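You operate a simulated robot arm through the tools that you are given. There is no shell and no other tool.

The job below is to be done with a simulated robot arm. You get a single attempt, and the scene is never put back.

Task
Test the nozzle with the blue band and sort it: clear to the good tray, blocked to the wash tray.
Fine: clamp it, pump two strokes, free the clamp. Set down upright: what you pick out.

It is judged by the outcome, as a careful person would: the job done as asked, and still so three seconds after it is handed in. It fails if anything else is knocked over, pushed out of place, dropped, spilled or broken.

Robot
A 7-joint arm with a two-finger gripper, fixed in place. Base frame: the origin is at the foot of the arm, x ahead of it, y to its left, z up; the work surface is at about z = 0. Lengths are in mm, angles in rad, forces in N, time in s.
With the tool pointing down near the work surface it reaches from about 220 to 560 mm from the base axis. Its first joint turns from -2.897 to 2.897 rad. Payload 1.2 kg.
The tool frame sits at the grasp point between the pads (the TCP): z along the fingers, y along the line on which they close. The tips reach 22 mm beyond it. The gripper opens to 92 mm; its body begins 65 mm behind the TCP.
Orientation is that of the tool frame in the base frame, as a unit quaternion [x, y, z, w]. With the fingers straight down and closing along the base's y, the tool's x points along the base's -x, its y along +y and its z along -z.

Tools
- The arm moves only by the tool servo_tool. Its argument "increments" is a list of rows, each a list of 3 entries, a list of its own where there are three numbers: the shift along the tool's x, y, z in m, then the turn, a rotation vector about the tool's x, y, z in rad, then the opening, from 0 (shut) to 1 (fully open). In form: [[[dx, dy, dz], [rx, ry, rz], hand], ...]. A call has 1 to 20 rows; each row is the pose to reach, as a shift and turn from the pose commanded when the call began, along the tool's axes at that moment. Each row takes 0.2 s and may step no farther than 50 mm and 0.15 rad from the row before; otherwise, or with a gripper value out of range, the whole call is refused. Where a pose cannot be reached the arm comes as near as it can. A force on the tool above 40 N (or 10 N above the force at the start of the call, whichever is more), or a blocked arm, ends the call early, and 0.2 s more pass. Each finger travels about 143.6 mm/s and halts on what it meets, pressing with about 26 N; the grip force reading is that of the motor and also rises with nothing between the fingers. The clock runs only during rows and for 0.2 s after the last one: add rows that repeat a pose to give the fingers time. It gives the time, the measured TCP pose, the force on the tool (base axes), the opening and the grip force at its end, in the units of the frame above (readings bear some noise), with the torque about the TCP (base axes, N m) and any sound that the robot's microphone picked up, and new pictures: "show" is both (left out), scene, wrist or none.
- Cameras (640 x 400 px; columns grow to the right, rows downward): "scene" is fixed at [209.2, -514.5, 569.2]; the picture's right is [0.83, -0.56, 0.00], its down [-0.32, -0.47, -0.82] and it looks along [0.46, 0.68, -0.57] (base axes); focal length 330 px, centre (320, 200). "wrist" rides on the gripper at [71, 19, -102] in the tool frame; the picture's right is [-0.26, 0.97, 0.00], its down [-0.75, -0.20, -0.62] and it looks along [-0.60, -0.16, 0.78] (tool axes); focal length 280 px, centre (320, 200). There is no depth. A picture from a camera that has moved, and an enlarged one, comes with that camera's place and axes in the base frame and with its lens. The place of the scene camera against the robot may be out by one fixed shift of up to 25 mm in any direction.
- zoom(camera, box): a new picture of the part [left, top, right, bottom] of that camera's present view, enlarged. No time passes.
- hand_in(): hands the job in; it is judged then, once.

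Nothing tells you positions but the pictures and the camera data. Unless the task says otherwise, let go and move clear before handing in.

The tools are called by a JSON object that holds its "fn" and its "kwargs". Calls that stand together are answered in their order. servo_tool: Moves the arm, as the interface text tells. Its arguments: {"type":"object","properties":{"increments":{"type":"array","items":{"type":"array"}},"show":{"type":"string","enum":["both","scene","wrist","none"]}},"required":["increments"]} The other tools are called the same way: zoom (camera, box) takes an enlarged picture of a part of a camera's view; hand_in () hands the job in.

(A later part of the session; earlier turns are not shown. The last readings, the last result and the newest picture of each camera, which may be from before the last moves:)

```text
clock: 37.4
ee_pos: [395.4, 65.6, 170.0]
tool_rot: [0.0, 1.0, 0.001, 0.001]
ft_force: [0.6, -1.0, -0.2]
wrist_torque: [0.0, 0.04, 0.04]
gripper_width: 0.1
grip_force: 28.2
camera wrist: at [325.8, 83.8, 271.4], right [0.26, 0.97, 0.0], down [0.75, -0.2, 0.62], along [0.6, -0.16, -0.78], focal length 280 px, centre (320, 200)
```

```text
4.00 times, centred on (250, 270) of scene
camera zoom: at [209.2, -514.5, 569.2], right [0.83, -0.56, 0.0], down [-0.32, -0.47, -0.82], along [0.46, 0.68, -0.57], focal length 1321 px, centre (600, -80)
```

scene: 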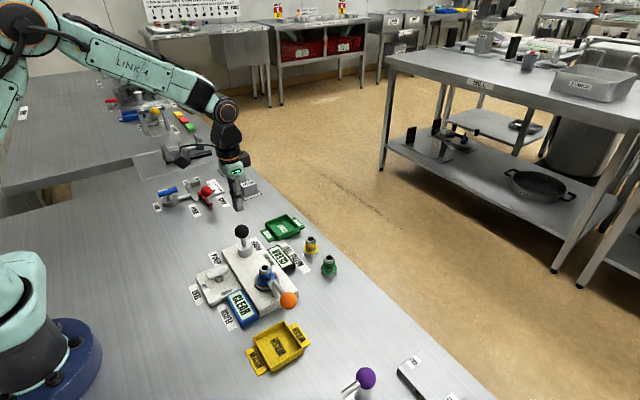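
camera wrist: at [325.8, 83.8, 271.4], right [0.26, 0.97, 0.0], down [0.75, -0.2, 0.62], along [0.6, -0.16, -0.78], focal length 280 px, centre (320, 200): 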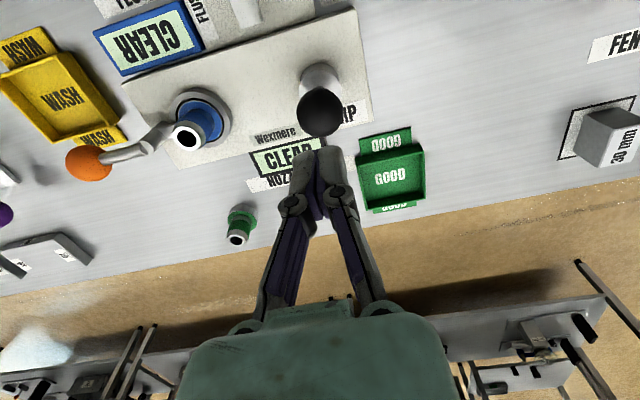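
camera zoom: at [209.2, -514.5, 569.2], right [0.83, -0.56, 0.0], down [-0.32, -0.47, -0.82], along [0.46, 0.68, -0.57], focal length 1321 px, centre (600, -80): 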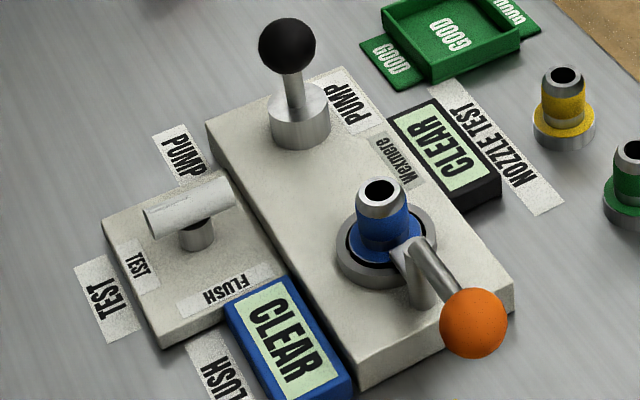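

The result is CLEAR and the selector points to TEST, so this nozzle goes to the good tray. Next I'll move back over the clamp knob with the hand turned 90°, to free the clamp.

{"fn": "servo_tool", "kwargs": {"increments": [[[0, -0.017, 0], [0, 0, 0.13], 0.1], [[0, -0.034, 0], [0, 0, 0.26], 0.2], [[0, -0.051, 0], [0, 0, 0.39], 0.3], [[0, -0.068, 0], [0, 0, 0.52], 0.4], [[0, -0.085, 0], [0, 0, 0.65], 0.5], [[0, -0.102, 0], [0, 0, 0.78], 0.55], [[0, -0.119, 0], [0, 0, 0.91], 0.55], [[0, -0.136, 0], [0, 0, 1.04], 0.55], [[0, -0.153, 0], [0, 0, 1.17], 0.55], [[0, -0.17, 0], [0, 0, 1.3], 0.55], [[0, -0.188, 0], [0, 0, 1.43], 0.55], [[0, -0.205, 0], [0, 0, 1.57], 0.55], [[0, -0.205, 0.01], [0, 0, 1.57], 0.55]], "show": "both"}}

{"fn": "zoom", "kwargs": {"camera": "wrist", "box": [200, 0, 440, 150]}}

```text
clock: 40.1
ee_pos: [398.2, -140.7, 160.0]
tool_rot: [0.708, 0.706, 0.0, 0.0]
ft_force: [-0.2, 0.4, 0.1]
wrist_torque: [0.0, 0.01, 0.04]
gripper_width: 50.8
grip_force: 0.0
camera wrist: at [416.9, -69.8, 261.1], right [0.96, -0.26, 0.0], down [-0.21, -0.75, 0.63], along [-0.16, -0.6, -0.78], focal length 280 px, centre (320, 200)
```

scene: 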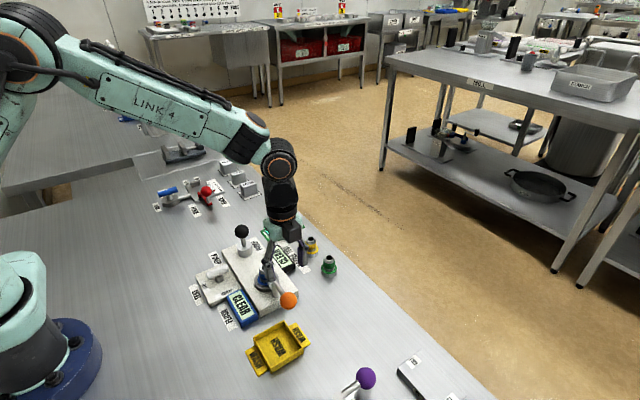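
wrist: 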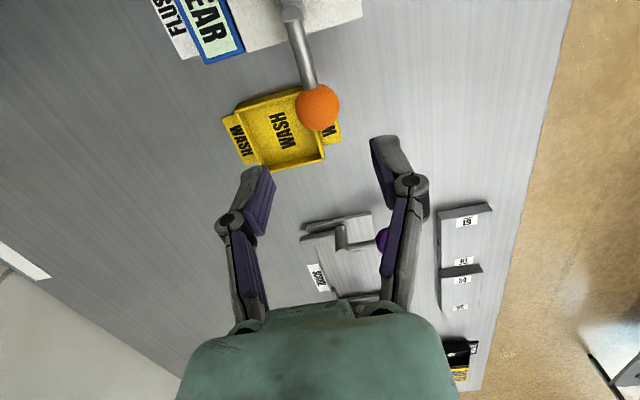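

```text
2.67 times, centred on (320, 75) of wrist
camera zoom: at [416.9, -69.8, 261.1], right [0.96, -0.26, 0.0], down [-0.21, -0.75, 0.63], along [-0.16, -0.6, -0.78], focal length 748 px, centre (320, 533)
```

zoom: 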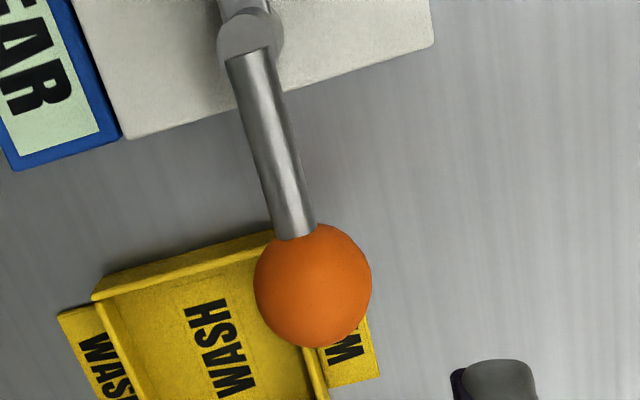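

The knob is at about (396,-140). I'll lower the open fingers around it and cage it as before.

{"fn": "servo_tool", "kwargs": {"increments": [[[0.001, -0.0017, 0.02], [0, 0, 0], 0.55], [[0.001, -0.0017, 0.04], [0, 0, 0], 0.55], [[0.001, -0.0017, 0.06], [0, 0, 0], 0.55], [[0.001, -0.0017, 0.08], [0, 0, 0], 0.55], [[0.001, -0.0017, 0.093], [0, 0, 0], 0.55], [[0.001, -0.0017, 0.093], [0, 0, 0], 0.48], [[0.001, -0.0017, 0.093], [0, 0, 0], 0.41], [[0.001, -0.0017, 0.093], [0, 0, 0], 0.41]], "show": "both"}}

{"fn": "zoom", "kwargs": {"camera": "wrist", "box": [200, 50, 440, 230]}}

```text
clock: 42.0
ee_pos: [395.8, -138.7, 66.7]
tool_rot: [0.707, 0.708, 0.0, 0.0]
ft_force: [-0.9, 0.6, 0.2]
wrist_torque: [0.0, 0.02, 0.02]
gripper_width: 37.8
grip_force: 0.1
camera wrist: at [415.2, -67.9, 167.6], right [0.97, -0.26, 0.0], down [-0.2, -0.75, 0.63], along [-0.16, -0.6, -0.78], focal length 280 px, centre (320, 200)
```

scene: 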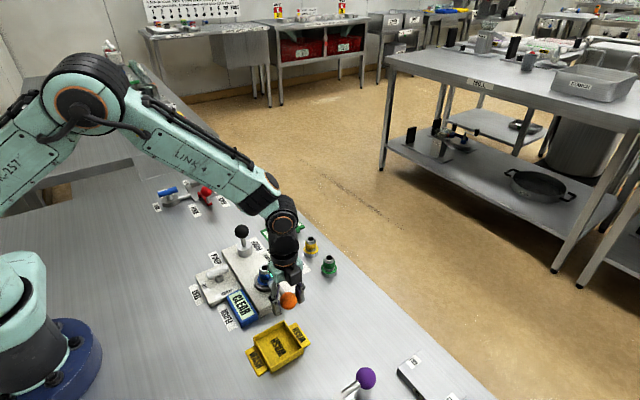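
wrist: 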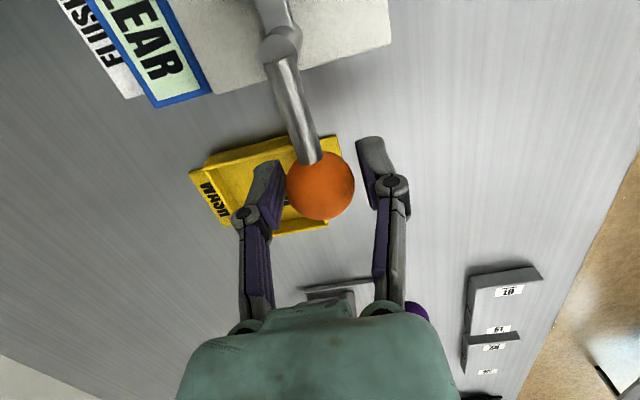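

```text
2.22 times, centred on (320, 140) of wrist
camera zoom: at [415.2, -67.9, 167.6], right [0.97, -0.26, 0.0], down [-0.2, -0.75, 0.63], along [-0.16, -0.6, -0.78], focal length 623 px, centre (320, 333)
```

zoom: 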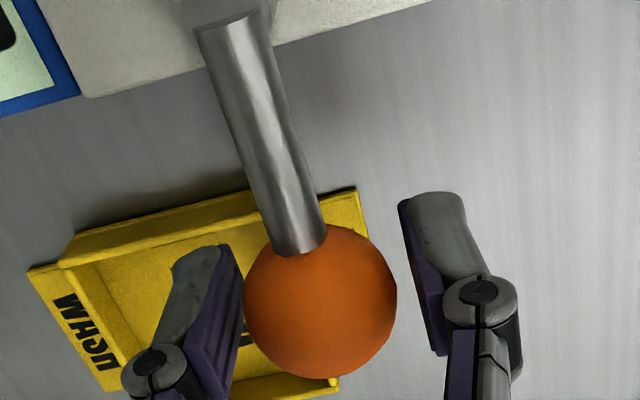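

Caged again. I'll sweep the handle back counter-clockwise, first half.

{"fn": "servo_tool", "kwargs": {"increments": [[[0.0005, 0.0073, 0], [0, 0, -0.135], 0.41], [[0.002, 0.0144, 0], [0, 0, -0.27], 0.41], [[0.0044, 0.0213, 0], [0, 0, -0.405], 0.41], [[0.0077, 0.0278, 0], [0, 0, -0.54], 0.41], [[0.0118, 0.0337, 0], [0, 0, -0.675], 0.41], [[0.0168, 0.0391, 0], [0, 0, -0.81], 0.41], [[0.0168, 0.0391, 0], [0, 0, -0.81], 0.41]], "show": "both"}}

{"fn": "zoom", "kwargs": {"camera": "scene", "box": [210, 220, 330, 320]}}

```text
clock: 43.5
ee_pos: [434.2, -120.7, 65.9]
tool_rot: [0.369, 0.929, 0.0, -0.001]
ft_force: [-0.1, -0.9, 0.4]
wrist_torque: [0.0, -0.01, 0.02]
gripper_width: 38.3
grip_force: 0.3
camera wrist: at [396.2, -58.5, 168.1], right [0.85, 0.52, 0.0], down [0.41, -0.67, 0.62], along [0.33, -0.53, -0.78], focal length 280 px, centre (320, 200)
```

scene: 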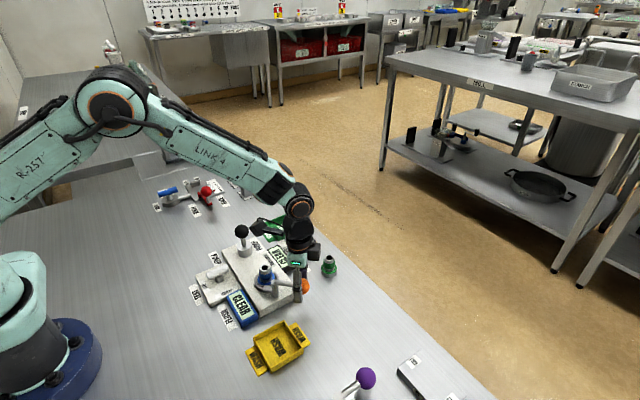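
wrist: 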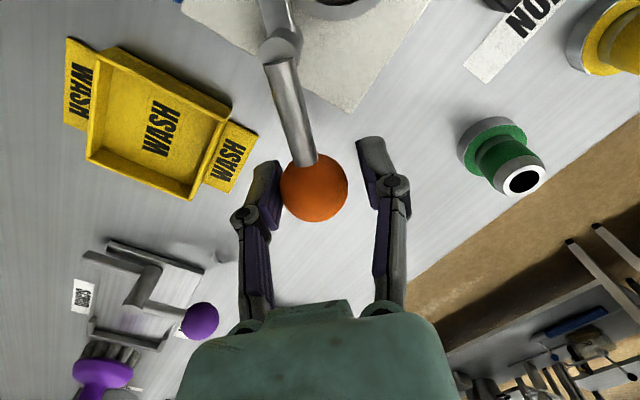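

```text
4.00 times, centred on (270, 270) of scene
camera zoom: at [209.2, -514.5, 569.2], right [0.83, -0.56, 0.0], down [-0.32, -0.47, -0.82], along [0.46, 0.68, -0.57], focal length 1321 px, centre (520, -80)
```

zoom: 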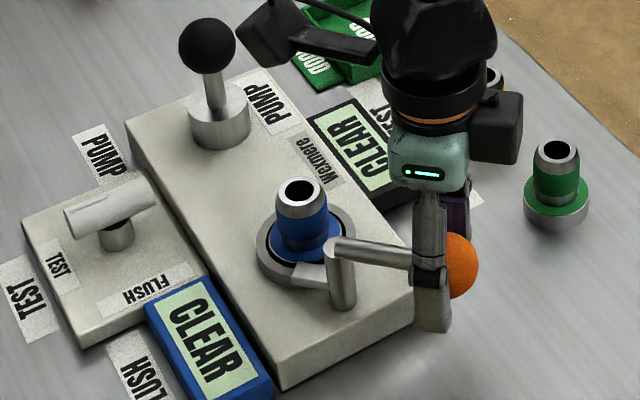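

It swings back freely. I'll do the second half, back to the original open position.

{"fn": "servo_tool", "kwargs": {"increments": [[[0.0005, 0.0073, 0], [0, 0, -0.135], 0.41], [[0.002, 0.0144, 0], [0, 0, -0.27], 0.41], [[0.0044, 0.0213, 0], [0, 0, -0.405], 0.41], [[0.0077, 0.0278, 0], [0, 0, -0.54], 0.41], [[0.0118, 0.0337, 0], [0, 0, -0.675], 0.41], [[0.0163, 0.0387, 0], [0, 0, -0.8], 0.41], [[0.0163, 0.0387, 0], [0, 0, -0.8], 0.41]], "show": "both"}}

{"fn": "zoom", "kwargs": {"camera": "scene", "box": [210, 220, 330, 320]}}

{"fn": "zoom", "kwargs": {"camera": "wrist", "box": [200, 0, 440, 230]}}

```text
clock: 45.1
ee_pos: [449.1, -80.9, 66.5]
tool_rot: [-0.021, 1.0, 0.0, 0.001]
ft_force: [0.4, 0.0, -0.5]
wrist_torque: [-0.04, -0.03, 0.01]
gripper_width: 38.0
grip_force: 0.1
camera wrist: at [378.0, -65.7, 167.4], right [0.22, 0.98, 0.0], down [0.76, -0.17, 0.62], along [0.61, -0.14, -0.78], focal length 280 px, centre (320, 200)
```

scene: 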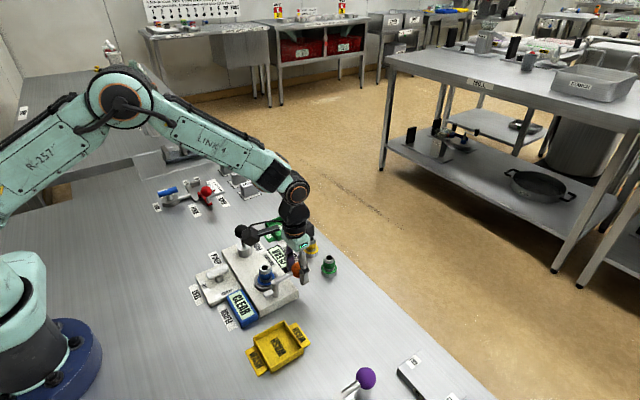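
wrist: 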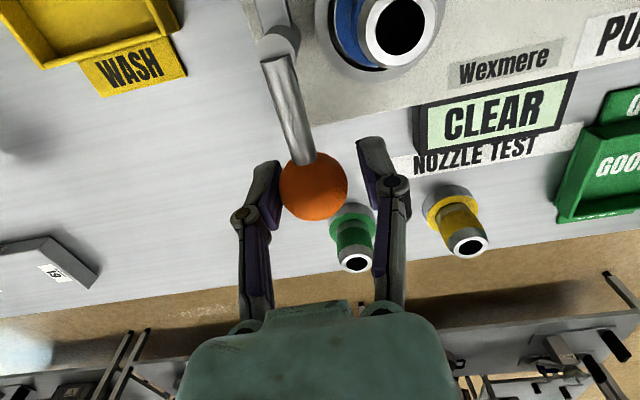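

```text
4.00 times, centred on (270, 270) of scene
camera zoom: at [209.2, -514.5, 569.2], right [0.83, -0.56, 0.0], down [-0.32, -0.47, -0.82], along [0.46, 0.68, -0.57], focal length 1321 px, centre (520, -80)
```

zoom: 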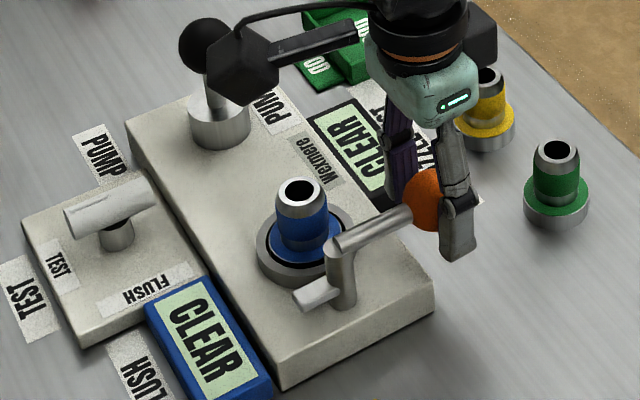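

```text
1.74 times, centred on (320, 115) of wrist
camera zoom: at [378.0, -65.7, 167.4], right [0.22, 0.98, 0.0], down [0.76, -0.17, 0.62], along [0.61, -0.14, -0.78], focal length 488 px, centre (320, 348)
```

zoom: 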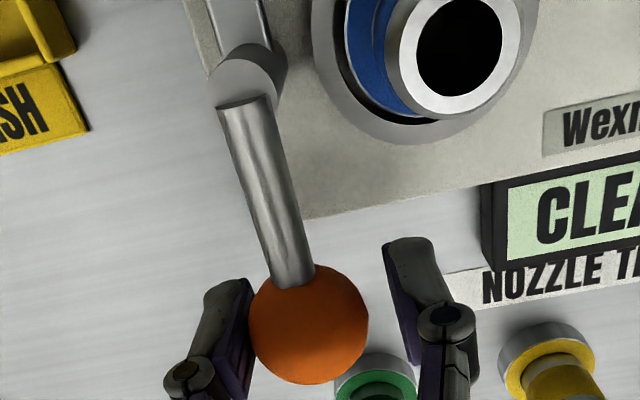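

The clamp handle is back at its original open position, and the display still reads CLEAR. I'll centre on the knob, open slightly, rise and square the hand.

{"fn": "servo_tool", "kwargs": {"increments": [[[0, -0.003, 0], [0, 0, 0], 0.45], [[0, -0.003, 0], [0, 0, 0], 0.55], [[0, -0.003, -0.02], [0, 0, 0], 0.55], [[0, -0.003, -0.045], [0, 0, 0], 0.55], [[0, -0.003, -0.07], [0, 0, 0.02], 0.55], [[0, -0.003, -0.085], [0, 0, 0.042], 0.5], [[0, -0.003, -0.085], [0, 0, 0.042], 0.38]], "show": "both"}}

{"fn": "zoom", "kwargs": {"camera": "scene", "box": [210, 220, 330, 320]}}

```text
clock: 46.8
ee_pos: [451.2, -84.1, 150.9]
tool_rot: [0.001, 1.0, 0.0, 0.0]
ft_force: [-0.1, 0.3, 0.1]
wrist_torque: [0.01, 0.02, -0.01]
gripper_width: 34.7
grip_force: 0.1
camera wrist: at [380.1, -65.3, 252.1], right [0.26, 0.96, 0.0], down [0.75, -0.21, 0.62], along [0.6, -0.17, -0.78], focal length 280 px, centre (320, 200)
```

scene: 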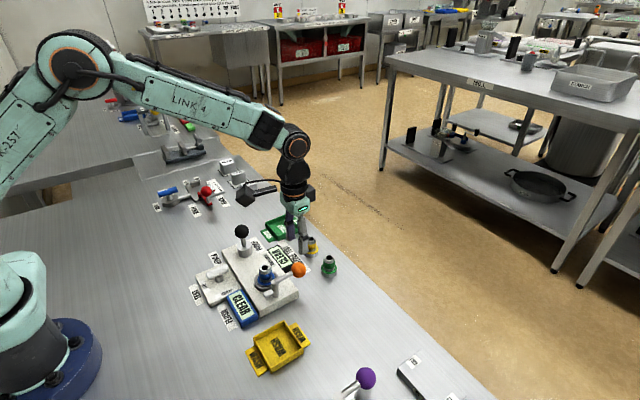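
wrist: 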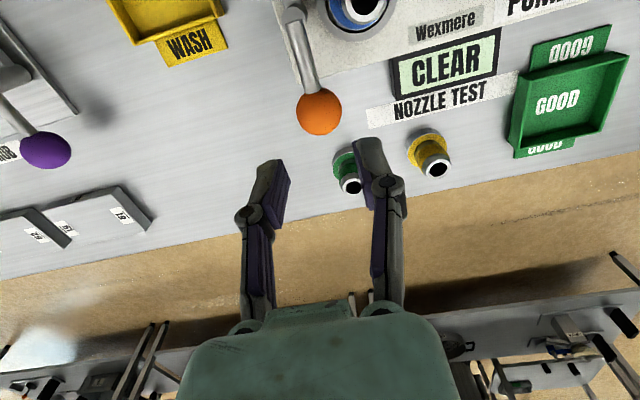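

```text
4.00 times, centred on (270, 270) of scene
camera zoom: at [209.2, -514.5, 569.2], right [0.83, -0.56, 0.0], down [-0.32, -0.47, -0.82], along [0.46, 0.68, -0.57], focal length 1321 px, centre (520, -80)
```

zoom: 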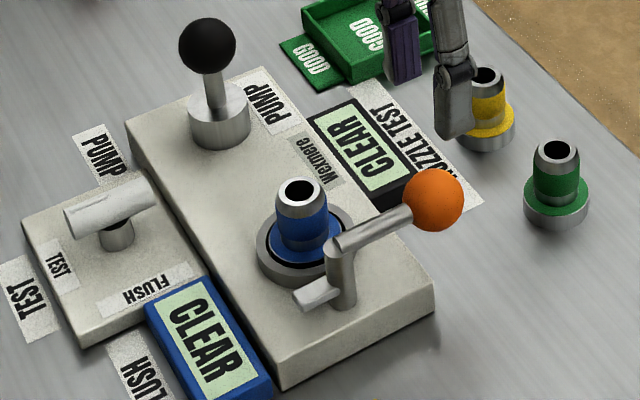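

The clamp is open and nothing else has shifted. Now I'll move above the seated nozzle and check alignment from there.

{"fn": "servo_tool", "kwargs": {"increments": [[[0.018, 0.013, 0], [0, 0, 0], 0.38], [[0.036, 0.026, 0], [0, 0, 0], 0.38], [[0.0546, 0.0394, 0], [0, 0, 0], 0.38], [[0.0546, 0.0394, 0.02], [0, 0, 0], 0.38], [[0.0546, 0.0394, 0.04], [0, 0, 0], 0.38], [[0.0546, 0.0394, 0.04], [0, 0, 0], 0.38]], "show": "wrist"}}

{"fn": "zoom", "kwargs": {"camera": "wrist", "box": [240, 80, 400, 180]}}

```text
clock: 48.1
ee_pos: [394.5, -44.7, 111.2]
tool_rot: [0.001, 1.0, -0.001, 0.0]
ft_force: [0.2, 0.6, 0.1]
wrist_torque: [0.0, -0.04, 0.01]
gripper_width: 34.8
grip_force: 0.0
camera wrist: at [325.2, -26.1, 212.1], right [0.26, 0.96, 0.0], down [0.75, -0.21, 0.63], along [0.6, -0.16, -0.78], focal length 280 px, centre (320, 200)
```

wrist: 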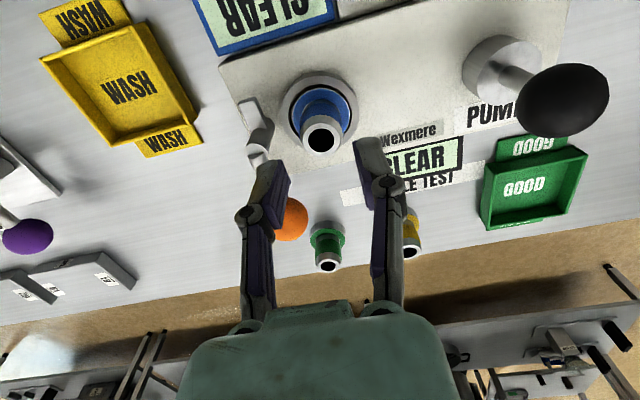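

```text
4.00 times, centred on (320, 130) of wrist
camera zoom: at [325.2, -26.1, 212.1], right [0.26, 0.96, 0.0], down [0.75, -0.21, 0.63], along [0.6, -0.16, -0.78], focal length 1122 px, centre (320, 480)
```

zoom: 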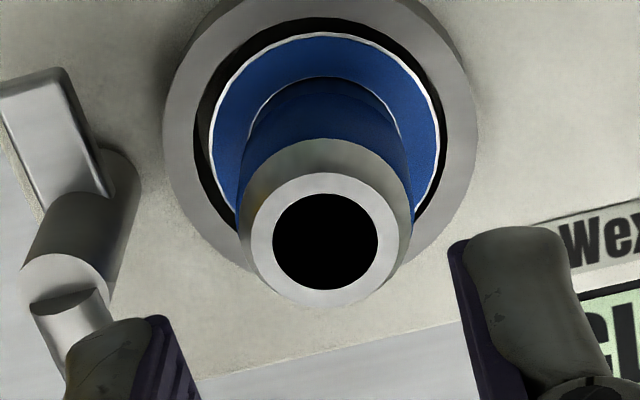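

The nozzle is centred between the open fingers. I'll lower to grip height and close on it.

{"fn": "servo_tool", "kwargs": {"increments": [[[-0.001, 0, 0.015], [0, 0, 0], 0.38], [[-0.001, 0, 0.03], [0, 0, 0], 0.38], [[-0.001, 0, 0.042], [0, 0, 0], 0.38], [[-0.001, 0, 0.051], [0, 0, 0], 0.38], [[-0.001, 0, 0.053], [0, 0, 0], 0.38], [[-0.001, 0, 0.053], [0, 0, 0], 0.38]], "show": "both"}}

{"fn": "zoom", "kwargs": {"camera": "wrist", "box": [200, 80, 440, 230]}}

```text
clock: 49.5
ee_pos: [395.4, -46.0, 59.0]
tool_rot: [0.0, 1.0, 0.001, 0.0]
ft_force: [1.6, -0.7, -0.1]
wrist_torque: [-0.02, 0.0, 0.01]
gripper_width: 35.1
grip_force: 0.0
camera wrist: at [325.3, -26.6, 159.3], right [0.26, 0.96, 0.0], down [0.75, -0.21, 0.62], along [0.6, -0.16, -0.78], focal length 280 px, centre (320, 200)
```

scene: 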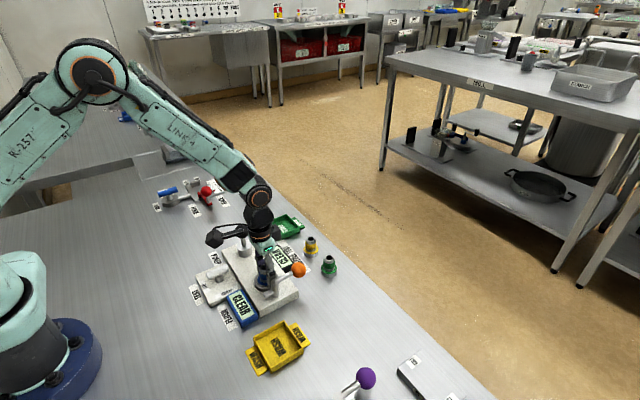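
wrist: 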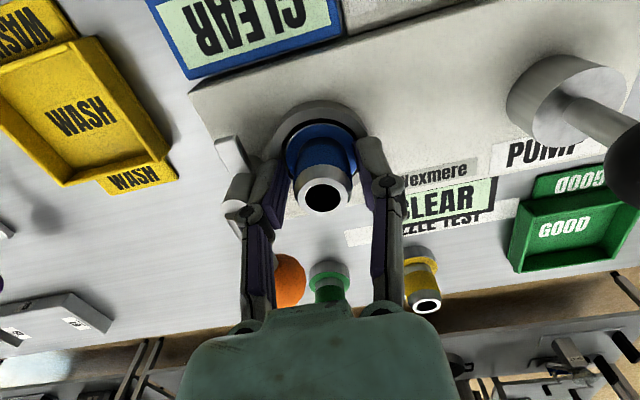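

```text
2.67 times, centred on (320, 155) of wrist
camera zoom: at [325.3, -26.6, 159.3], right [0.26, 0.96, 0.0], down [0.75, -0.21, 0.62], along [0.6, -0.16, -0.78], focal length 748 px, centre (320, 320)
```

zoom: 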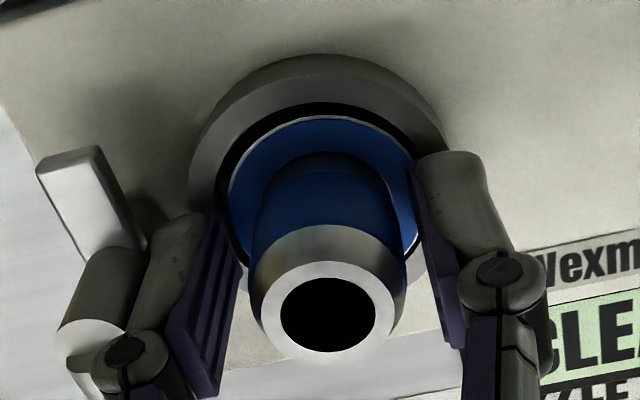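

{"fn": "servo_tool", "kwargs": {"increments": [[[0, 0.0005, 0], [0, 0, 0], 0.32], [[0, 0.0005, 0], [0, 0, 0], 0.25], [[0, 0.0005, 0], [0, 0, 0], 0.1], [[0, 0.0005, 0], [0, 0, 0], 0.0], [[0, 0.0005, 0], [0, 0, 0], 0.0]], "show": "wrist"}}

```text
clock: 50.8
ee_pos: [396.7, -44.4, 58.4]
tool_rot: [0.001, 1.0, 0.0, 0.0]
ft_force: [0.3, 0.2, 0.2]
wrist_torque: [0.0, 0.04, 0.01]
gripper_width: 25.5
grip_force: 26.0
camera wrist: at [325.4, -26.3, 159.6], right [0.26, 0.96, 0.0], down [0.75, -0.21, 0.62], along [0.6, -0.16, -0.78], focal length 280 px, centre (320, 200)
```

wrist: 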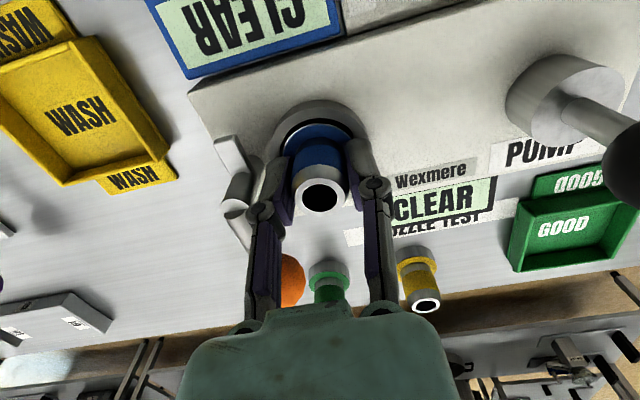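

The nozzle is gripped again. I'll lift it straight out, then carry it high toward the green good tray.

{"fn": "servo_tool", "kwargs": {"increments": [[[0, 0, -0.008], [0, 0, 0], 0.0], [[0, 0, -0.02], [0, 0, 0], 0.0], [[0, 0, -0.04], [0, 0, 0], 0.0], [[0, 0, -0.065], [0, 0, 0], 0.0], [[0, 0, -0.09], [0, 0, 0], 0.0], [[-0.012, 0.02, -0.1], [0, 0, 0], 0.0], [[-0.024, 0.04, -0.1], [0, 0, 0], 0.0], [[-0.036, 0.06, -0.1], [0, 0, 0], 0.0], [[-0.048, 0.081, -0.1], [0, 0, 0], 0.0], [[-0.06, 0.101, -0.1], [0, 0, 0], 0.0], [[-0.072, 0.121, -0.1], [0, 0, 0], 0.0], [[-0.084, 0.141, -0.1], [0, 0, 0], 0.0], [[-0.0935, 0.161, -0.1], [0, 0, 0], 0.0], [[-0.0935, 0.161, -0.1], [0, 0, 0], 0.0]], "show": "both"}}

{"fn": "zoom", "kwargs": {"camera": "wrist", "box": [200, 20, 440, 170]}}

{"fn": "zoom", "kwargs": {"camera": "scene", "box": [190, 160, 350, 320]}}

```text
clock: 53.8
ee_pos: [489.0, 117.6, 158.9]
tool_rot: [0.0, 1.0, 0.0, 0.0]
ft_force: [-0.8, -0.2, -0.9]
wrist_torque: [0.0, -0.03, -0.01]
gripper_width: 25.7
grip_force: 26.4
camera wrist: at [418.1, 135.8, 259.9], right [0.26, 0.96, 0.0], down [0.75, -0.21, 0.62], along [0.6, -0.17, -0.78], focal length 280 px, centre (320, 200)
```

scene: 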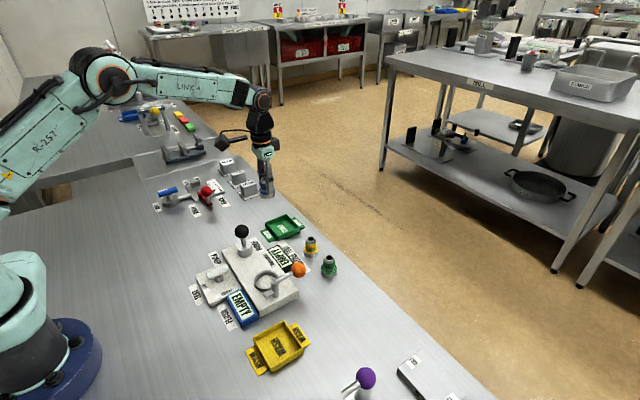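
wrist: 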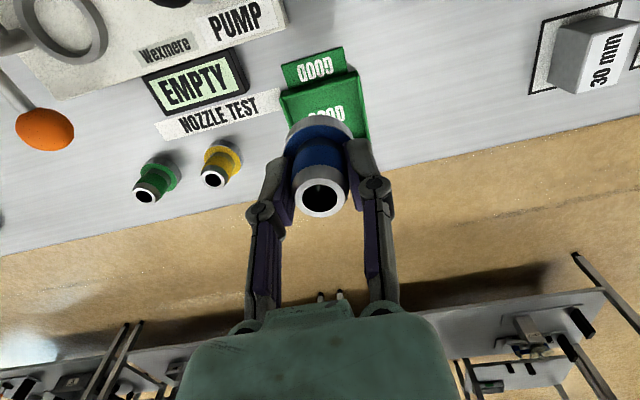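

```text
2.67 times, centred on (320, 95) of wrist
camera zoom: at [418.1, 135.8, 259.9], right [0.26, 0.96, 0.0], down [0.75, -0.21, 0.62], along [0.6, -0.17, -0.78], focal length 748 px, centre (320, 480)
```

zoom: 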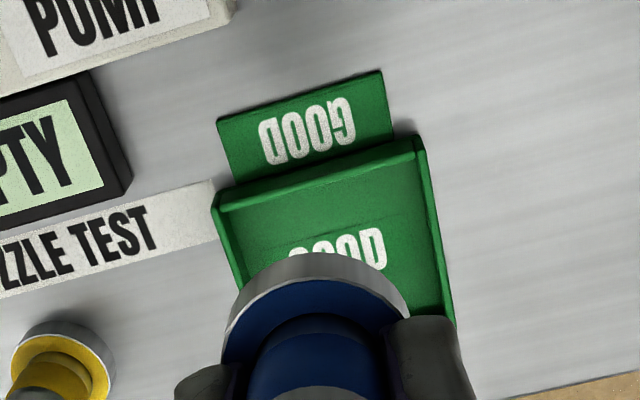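

```text
2.50 times, centred on (270, 240) of scene
camera zoom: at [209.2, -514.5, 569.2], right [0.83, -0.56, 0.0], down [-0.32, -0.47, -0.82], along [0.46, 0.68, -0.57], focal length 826 px, centre (445, 100)
```

zoom: 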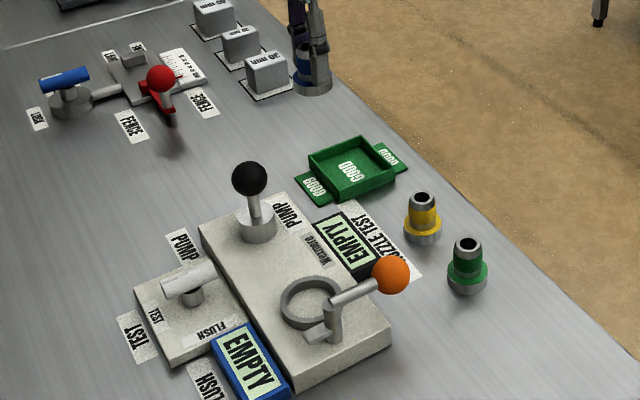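

The display went back to EMPTY after removal, and the nozzle is held upright near the good tray, whose centre I take as about (516,116). I'll move over it and lower partway to check.

{"fn": "servo_tool", "kwargs": {"increments": [[[-0.014, -0.0004, 0.01], [0, 0, 0], 0.0], [[-0.027, -0.0008, 0.025], [0, 0, 0], 0.0], [[-0.027, -0.0008, 0.045], [0, 0, 0], 0.0], [[-0.027, -0.0008, 0.065], [0, 0, 0], 0.0], [[-0.027, -0.0008, 0.078], [0, 0, 0], 0.0], [[-0.027, -0.0008, 0.078], [0, 0, 0], 0.0]], "show": "both"}}

{"fn": "zoom", "kwargs": {"camera": "wrist", "box": [200, 60, 440, 210]}}

{"fn": "zoom", "kwargs": {"camera": "scene", "box": [240, 170, 340, 270]}}

```text
clock: 55.1
ee_pos: [518.0, 114.3, 79.1]
tool_rot: [0.001, 1.0, 0.001, 0.0]
ft_force: [-0.5, 1.1, -1.3]
wrist_torque: [-0.02, 0.0, 0.02]
gripper_width: 25.6
grip_force: 25.6
camera wrist: at [447.0, 133.8, 180.6], right [0.26, 0.96, 0.0], down [0.75, -0.21, 0.62], along [0.6, -0.16, -0.78], focal length 280 px, centre (320, 200)
```

scene: 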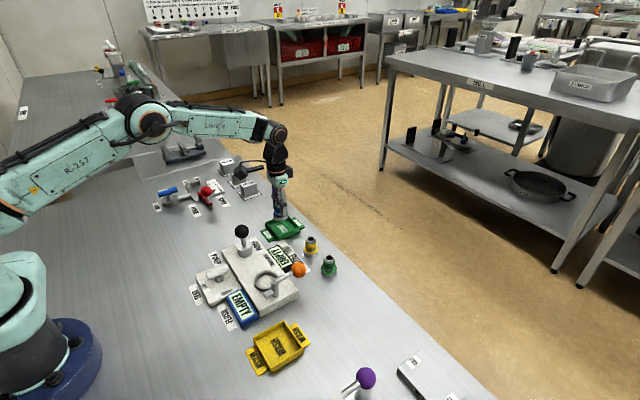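
wrist: 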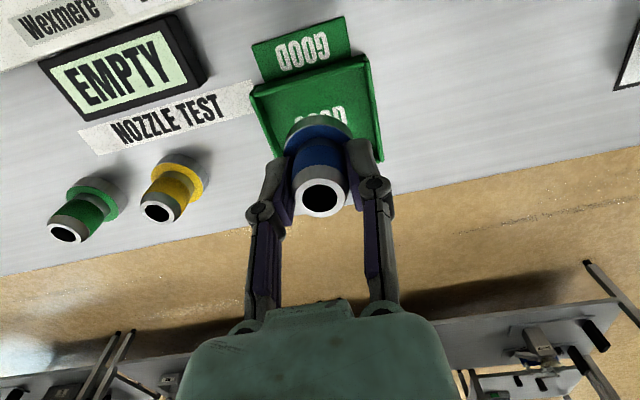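

```text
2.67 times, centred on (320, 135) of wrist
camera zoom: at [447.0, 133.8, 180.6], right [0.26, 0.96, 0.0], down [0.75, -0.21, 0.62], along [0.6, -0.16, -0.78], focal length 748 px, centre (320, 373)
```

zoom: 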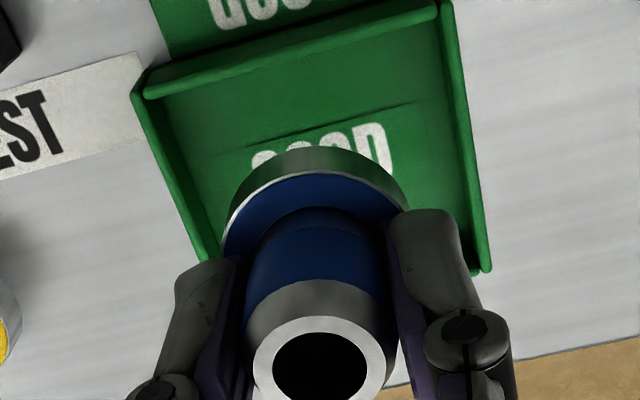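

```text
4.00 times, centred on (290, 220) of scene
camera zoom: at [209.2, -514.5, 569.2], right [0.83, -0.56, 0.0], down [-0.32, -0.47, -0.82], along [0.46, 0.68, -0.57], focal length 1321 px, centre (440, 120)
```

zoom: 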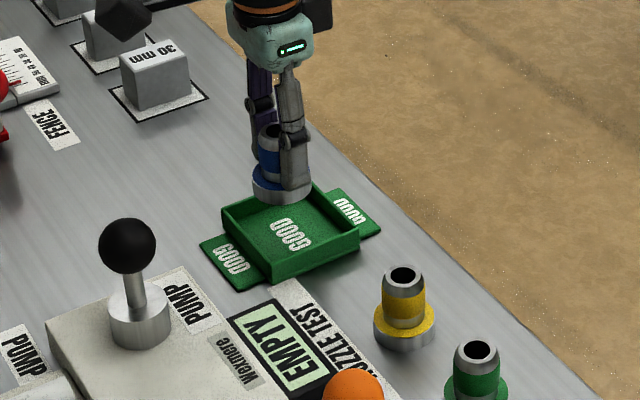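

The nozzle hangs centred in y and about 3 mm short in x. I'll correct that and lower it into the tray gently.

{"fn": "servo_tool", "kwargs": {"increments": [[[-0.003, 0, 0.01], [0, 0, 0], 0.0], [[-0.003, 0, 0.02], [0, 0, 0], 0.0], [[-0.003, 0, 0.028], [0, 0, 0], 0.0], [[-0.003, 0, 0.033], [0, 0, 0], 0.0], [[-0.003, 0, 0.033], [0, 0, 0], 0.0]], "show": "both"}}

{"fn": "zoom", "kwargs": {"camera": "wrist", "box": [200, 60, 440, 210]}}

{"fn": "zoom", "kwargs": {"camera": "scene", "box": [240, 170, 340, 270]}}

```text
clock: 56.4
ee_pos: [518.6, 114.1, 47.2]
tool_rot: [0.001, 1.0, 0.001, 0.0]
ft_force: [-0.3, -0.7, -1.9]
wrist_torque: [-0.03, 0.01, 0.01]
gripper_width: 25.6
grip_force: 26.0
camera wrist: at [449.6, 133.2, 148.7], right [0.26, 0.96, 0.0], down [0.75, -0.21, 0.62], along [0.6, -0.16, -0.78], focal length 280 px, centre (320, 200)
```

scene: 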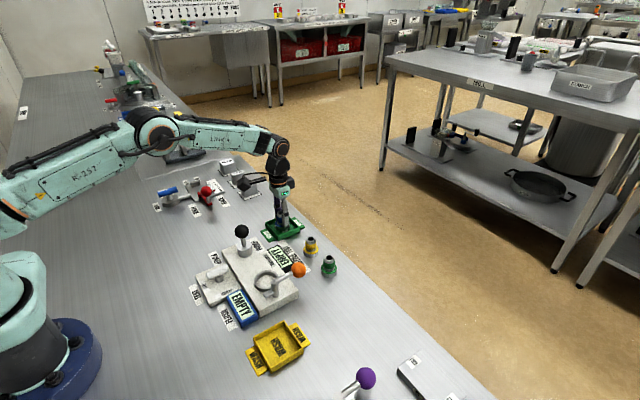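
wrist: 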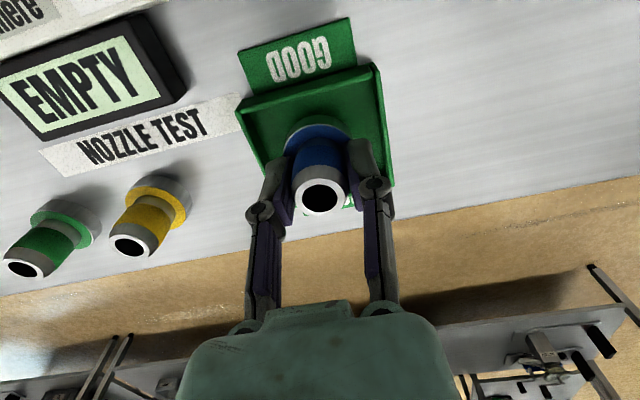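

```text
2.67 times, centred on (320, 135) of wrist
camera zoom: at [449.6, 133.2, 148.7], right [0.26, 0.96, 0.0], down [0.75, -0.21, 0.62], along [0.6, -0.16, -0.78], focal length 748 px, centre (320, 373)
```

zoom: 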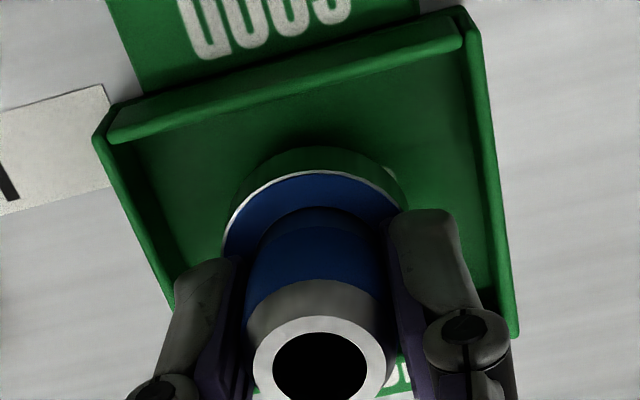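

```text
4.00 times, centred on (290, 220) of scene
camera zoom: at [209.2, -514.5, 569.2], right [0.83, -0.56, 0.0], down [-0.32, -0.47, -0.82], along [0.46, 0.68, -0.57], focal length 1321 px, centre (440, 120)
```

zoom: 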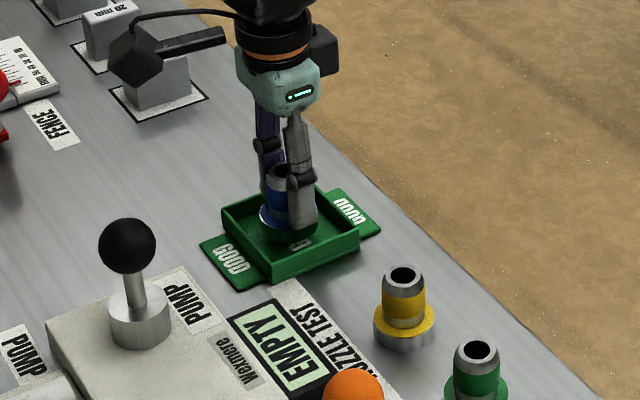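

The nozzle is inside the tray walls, a few millimetres above its floor. I'll lower in small steps until it touches.

{"fn": "servo_tool", "kwargs": {"increments": [[[0, 0, 0.002], [0, 0, 0], 0.0], [[0, 0, 0.004], [0, 0, 0], 0.0], [[0, 0, 0.004], [0, 0, 0], 0.0]], "show": "none"}}

```text
clock: 57.1
ee_pos: [519.4, 113.8, 43.8]
tool_rot: [0.001, 1.0, 0.0, 0.0]
ft_force: [-0.8, 0.5, -1.6]
wrist_torque: [0.0, -0.01, -0.07]
gripper_width: 25.7
grip_force: 25.9
```

{"fn": "servo_tool", "kwargs": {"increments": [[[0, 0, 0.001], [0, 0, 0], 0.0], [[0, 0, 0.002], [0, 0, 0], 0.0], [[0, 0, 0.002], [0, 0, 0], 0.0]], "show": "none"}}

```text
clock: 58.0
ee_pos: [519.0, 115.7, 41.3]
tool_rot: [0.0, 1.0, 0.0, 0.0]
ft_force: [0.4, -0.1, -1.3]
wrist_torque: [-0.03, -0.03, 0.01]
gripper_width: 25.4
grip_force: 26.4
```

{"fn": "servo_tool", "kwargs": {"increments": [[[0, 0, 0.001], [0, 0, 0], 0.0], [[0, 0, 0.0015], [0, 0, 0], 0.0], [[0, 0, 0.0015], [0, 0, 0], 0.0]], "show": "wrist"}}

{"fn": "zoom", "kwargs": {"camera": "scene", "box": [240, 170, 340, 270]}}

```text
clock: 58.8
ee_pos: [519.8, 115.2, 40.9]
tool_rot: [0.001, 1.0, 0.0, 0.0]
ft_force: [-0.3, -0.5, -1.9]
wrist_torque: [0.01, 0.0, 0.01]
gripper_width: 25.6
grip_force: 25.8
camera wrist: at [449.2, 133.5, 141.7], right [0.26, 0.96, 0.0], down [0.75, -0.21, 0.62], along [0.6, -0.16, -0.78], focal length 280 px, centre (320, 200)
```

wrist: 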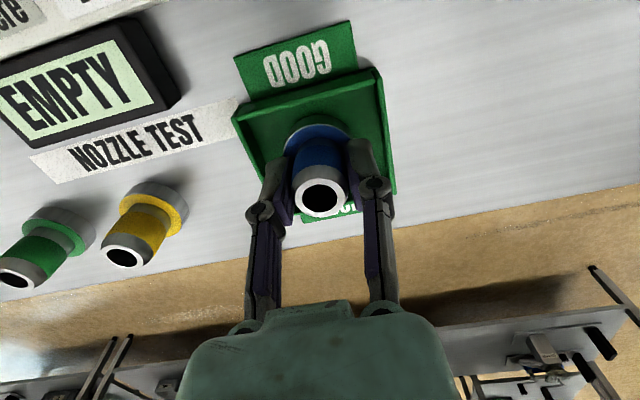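

```text
4.00 times, centred on (290, 220) of scene
camera zoom: at [209.2, -514.5, 569.2], right [0.83, -0.56, 0.0], down [-0.32, -0.47, -0.82], along [0.46, 0.68, -0.57], focal length 1321 px, centre (440, 120)
```

zoom: 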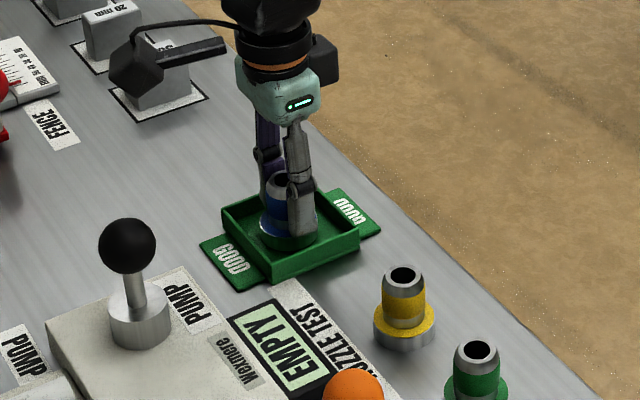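

{"fn": "servo_tool", "kwargs": {"increments": [[[0, 0, 0.001], [0, 0, 0], 0.0], [[0, 0, 0.001], [0, 0, 0], 0.0]], "show": "none"}}

```text
clock: 59.4
ee_pos: [518.6, 115.3, 40.1]
tool_rot: [0.001, 1.0, 0.0, 0.001]
ft_force: [0.1, -0.7, -1.6]
wrist_torque: [0.0, 0.01, -0.01]
gripper_width: 25.5
grip_force: 26.1
```

{"fn": "servo_tool", "kwargs": {"increments": [[[0, 0, 0.001], [0, 0, 0], 0.0], [[0, 0, 0.001], [0, 0, 0], 0.0]], "show": "none"}}

```text
clock: 60.0
ee_pos: [520.3, 114.6, 39.2]
tool_rot: [0.001, 1.0, 0.0, 0.0]
ft_force: [-1.3, -0.1, 0.7]
wrist_torque: [0.01, -0.03, 0.02]
gripper_width: 26.0
grip_force: 25.9
```

Contact is starting (the vertical force changed sign). One more half millimetre to confirm.

{"fn": "servo_tool", "kwargs": {"increments": [[[0, 0, 0.0006], [0, 0, 0], 0.0], [[0, 0, 0.0006], [0, 0, 0], 0.0]], "show": "both"}}

{"fn": "zoom", "kwargs": {"camera": "scene", "box": [250, 190, 320, 260]}}

{"fn": "zoom", "kwargs": {"camera": "wrist", "box": [200, 60, 440, 210]}}

```text
clock: 60.5
ee_pos: [520.8, 115.0, 38.4]
tool_rot: [0.001, 1.0, 0.001, 0.0]
ft_force: [-4.9, -0.4, 9.9]
wrist_torque: [-0.01, 0.18, -0.02]
gripper_width: 25.3
grip_force: 26.1
camera wrist: at [449.6, 133.7, 139.6], right [0.26, 0.96, 0.0], down [0.75, -0.21, 0.63], along [0.6, -0.16, -0.78], focal length 280 px, centre (320, 200)
```

scene: 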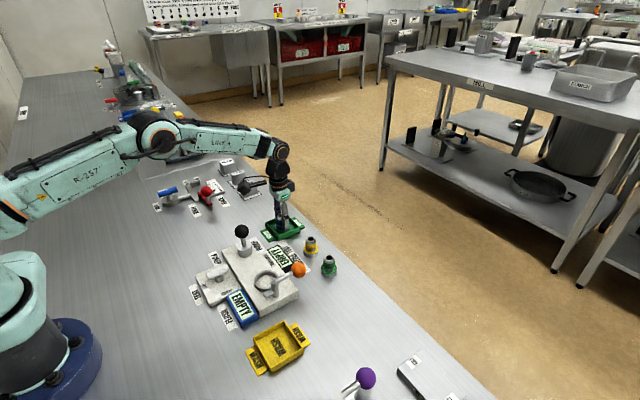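
wrist: 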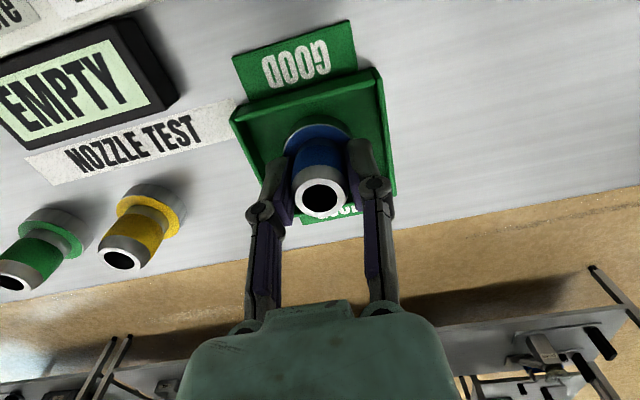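

```text
5.71 times, centred on (285, 225) of scene
camera zoom: at [209.2, -514.5, 569.2], right [0.83, -0.56, 0.0], down [-0.32, -0.47, -0.82], along [0.46, 0.68, -0.57], focal length 1887 px, centre (520, 57)
```

zoom: 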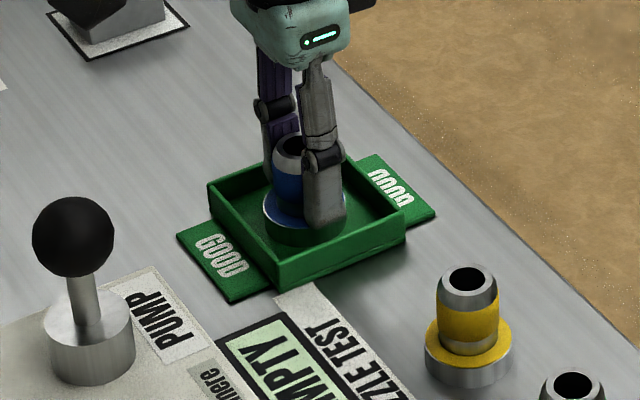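

```text
2.67 times, centred on (320, 135) of wrist
camera zoom: at [449.6, 133.7, 139.6], right [0.26, 0.96, 0.0], down [0.75, -0.21, 0.63], along [0.6, -0.16, -0.78], focal length 748 px, centre (320, 373)
```

zoom: 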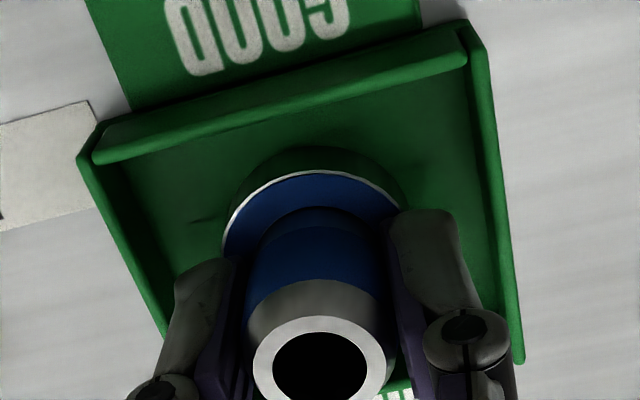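

The nozzle stands on the tray floor (10 N contact). I'll ease the pressure, open the fingers only slightly and then rise straight up.

{"fn": "servo_tool", "kwargs": {"increments": [[[0, 0, -0.0006], [0, 0, 0], 0.0], [[0, 0, -0.0006], [0, 0, 0], 0.31], [[0, 0, -0.0006], [0, 0, 0], 0.35], [[0, 0, -0.0006], [0, 0, 0], 0.36]], "show": "both"}}

{"fn": "zoom", "kwargs": {"camera": "scene", "box": [250, 190, 320, 260]}}

{"fn": "zoom", "kwargs": {"camera": "wrist", "box": [200, 60, 440, 210]}}

```text
clock: 61.5
ee_pos: [518.5, 114.1, 37.4]
tool_rot: [0.001, 1.0, -0.001, 0.0]
ft_force: [-0.6, 0.2, 0.1]
wrist_torque: [0.01, -0.02, -0.02]
gripper_width: 33.1
grip_force: 0.1
camera wrist: at [449.4, 133.6, 139.6], right [0.26, 0.96, 0.0], down [0.75, -0.21, 0.62], along [0.6, -0.16, -0.78], focal length 280 px, centre (320, 200)
```

scene: 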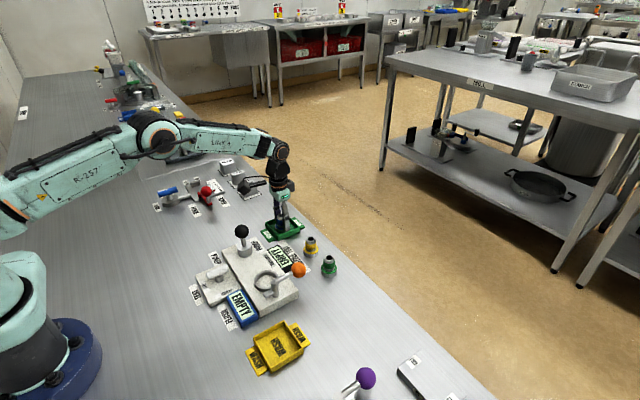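
wrist: 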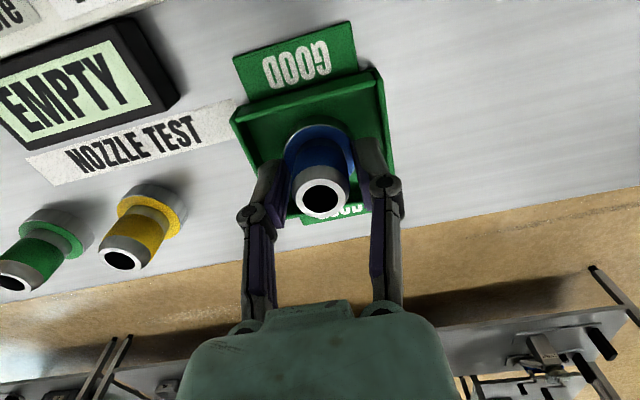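

```text
5.71 times, centred on (285, 225) of scene
camera zoom: at [209.2, -514.5, 569.2], right [0.83, -0.56, 0.0], down [-0.32, -0.47, -0.82], along [0.46, 0.68, -0.57], focal length 1887 px, centre (520, 57)
```

zoom: 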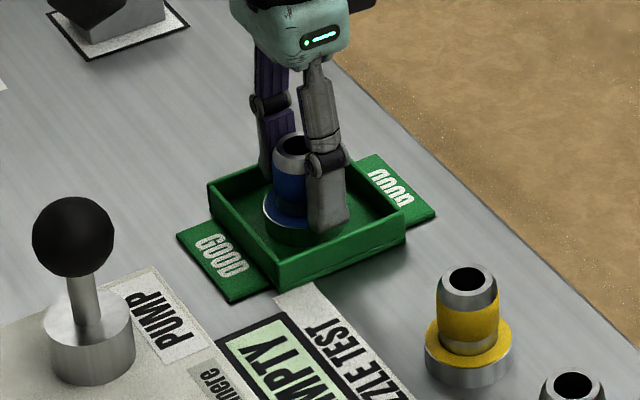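

```text
2.67 times, centred on (320, 135) of wrist
camera zoom: at [449.4, 133.6, 139.6], right [0.26, 0.96, 0.0], down [0.75, -0.21, 0.62], along [0.6, -0.16, -0.78], focal length 748 px, centre (320, 373)
```

zoom: 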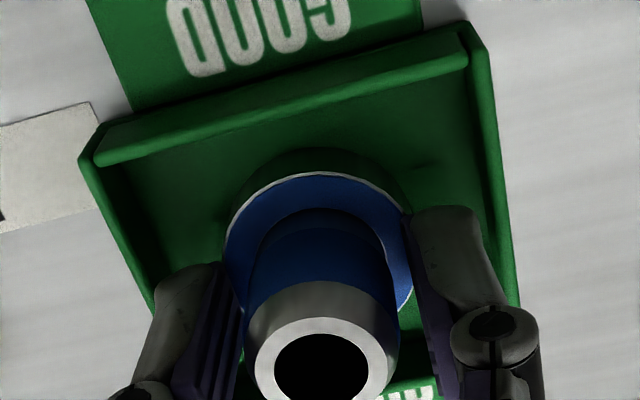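

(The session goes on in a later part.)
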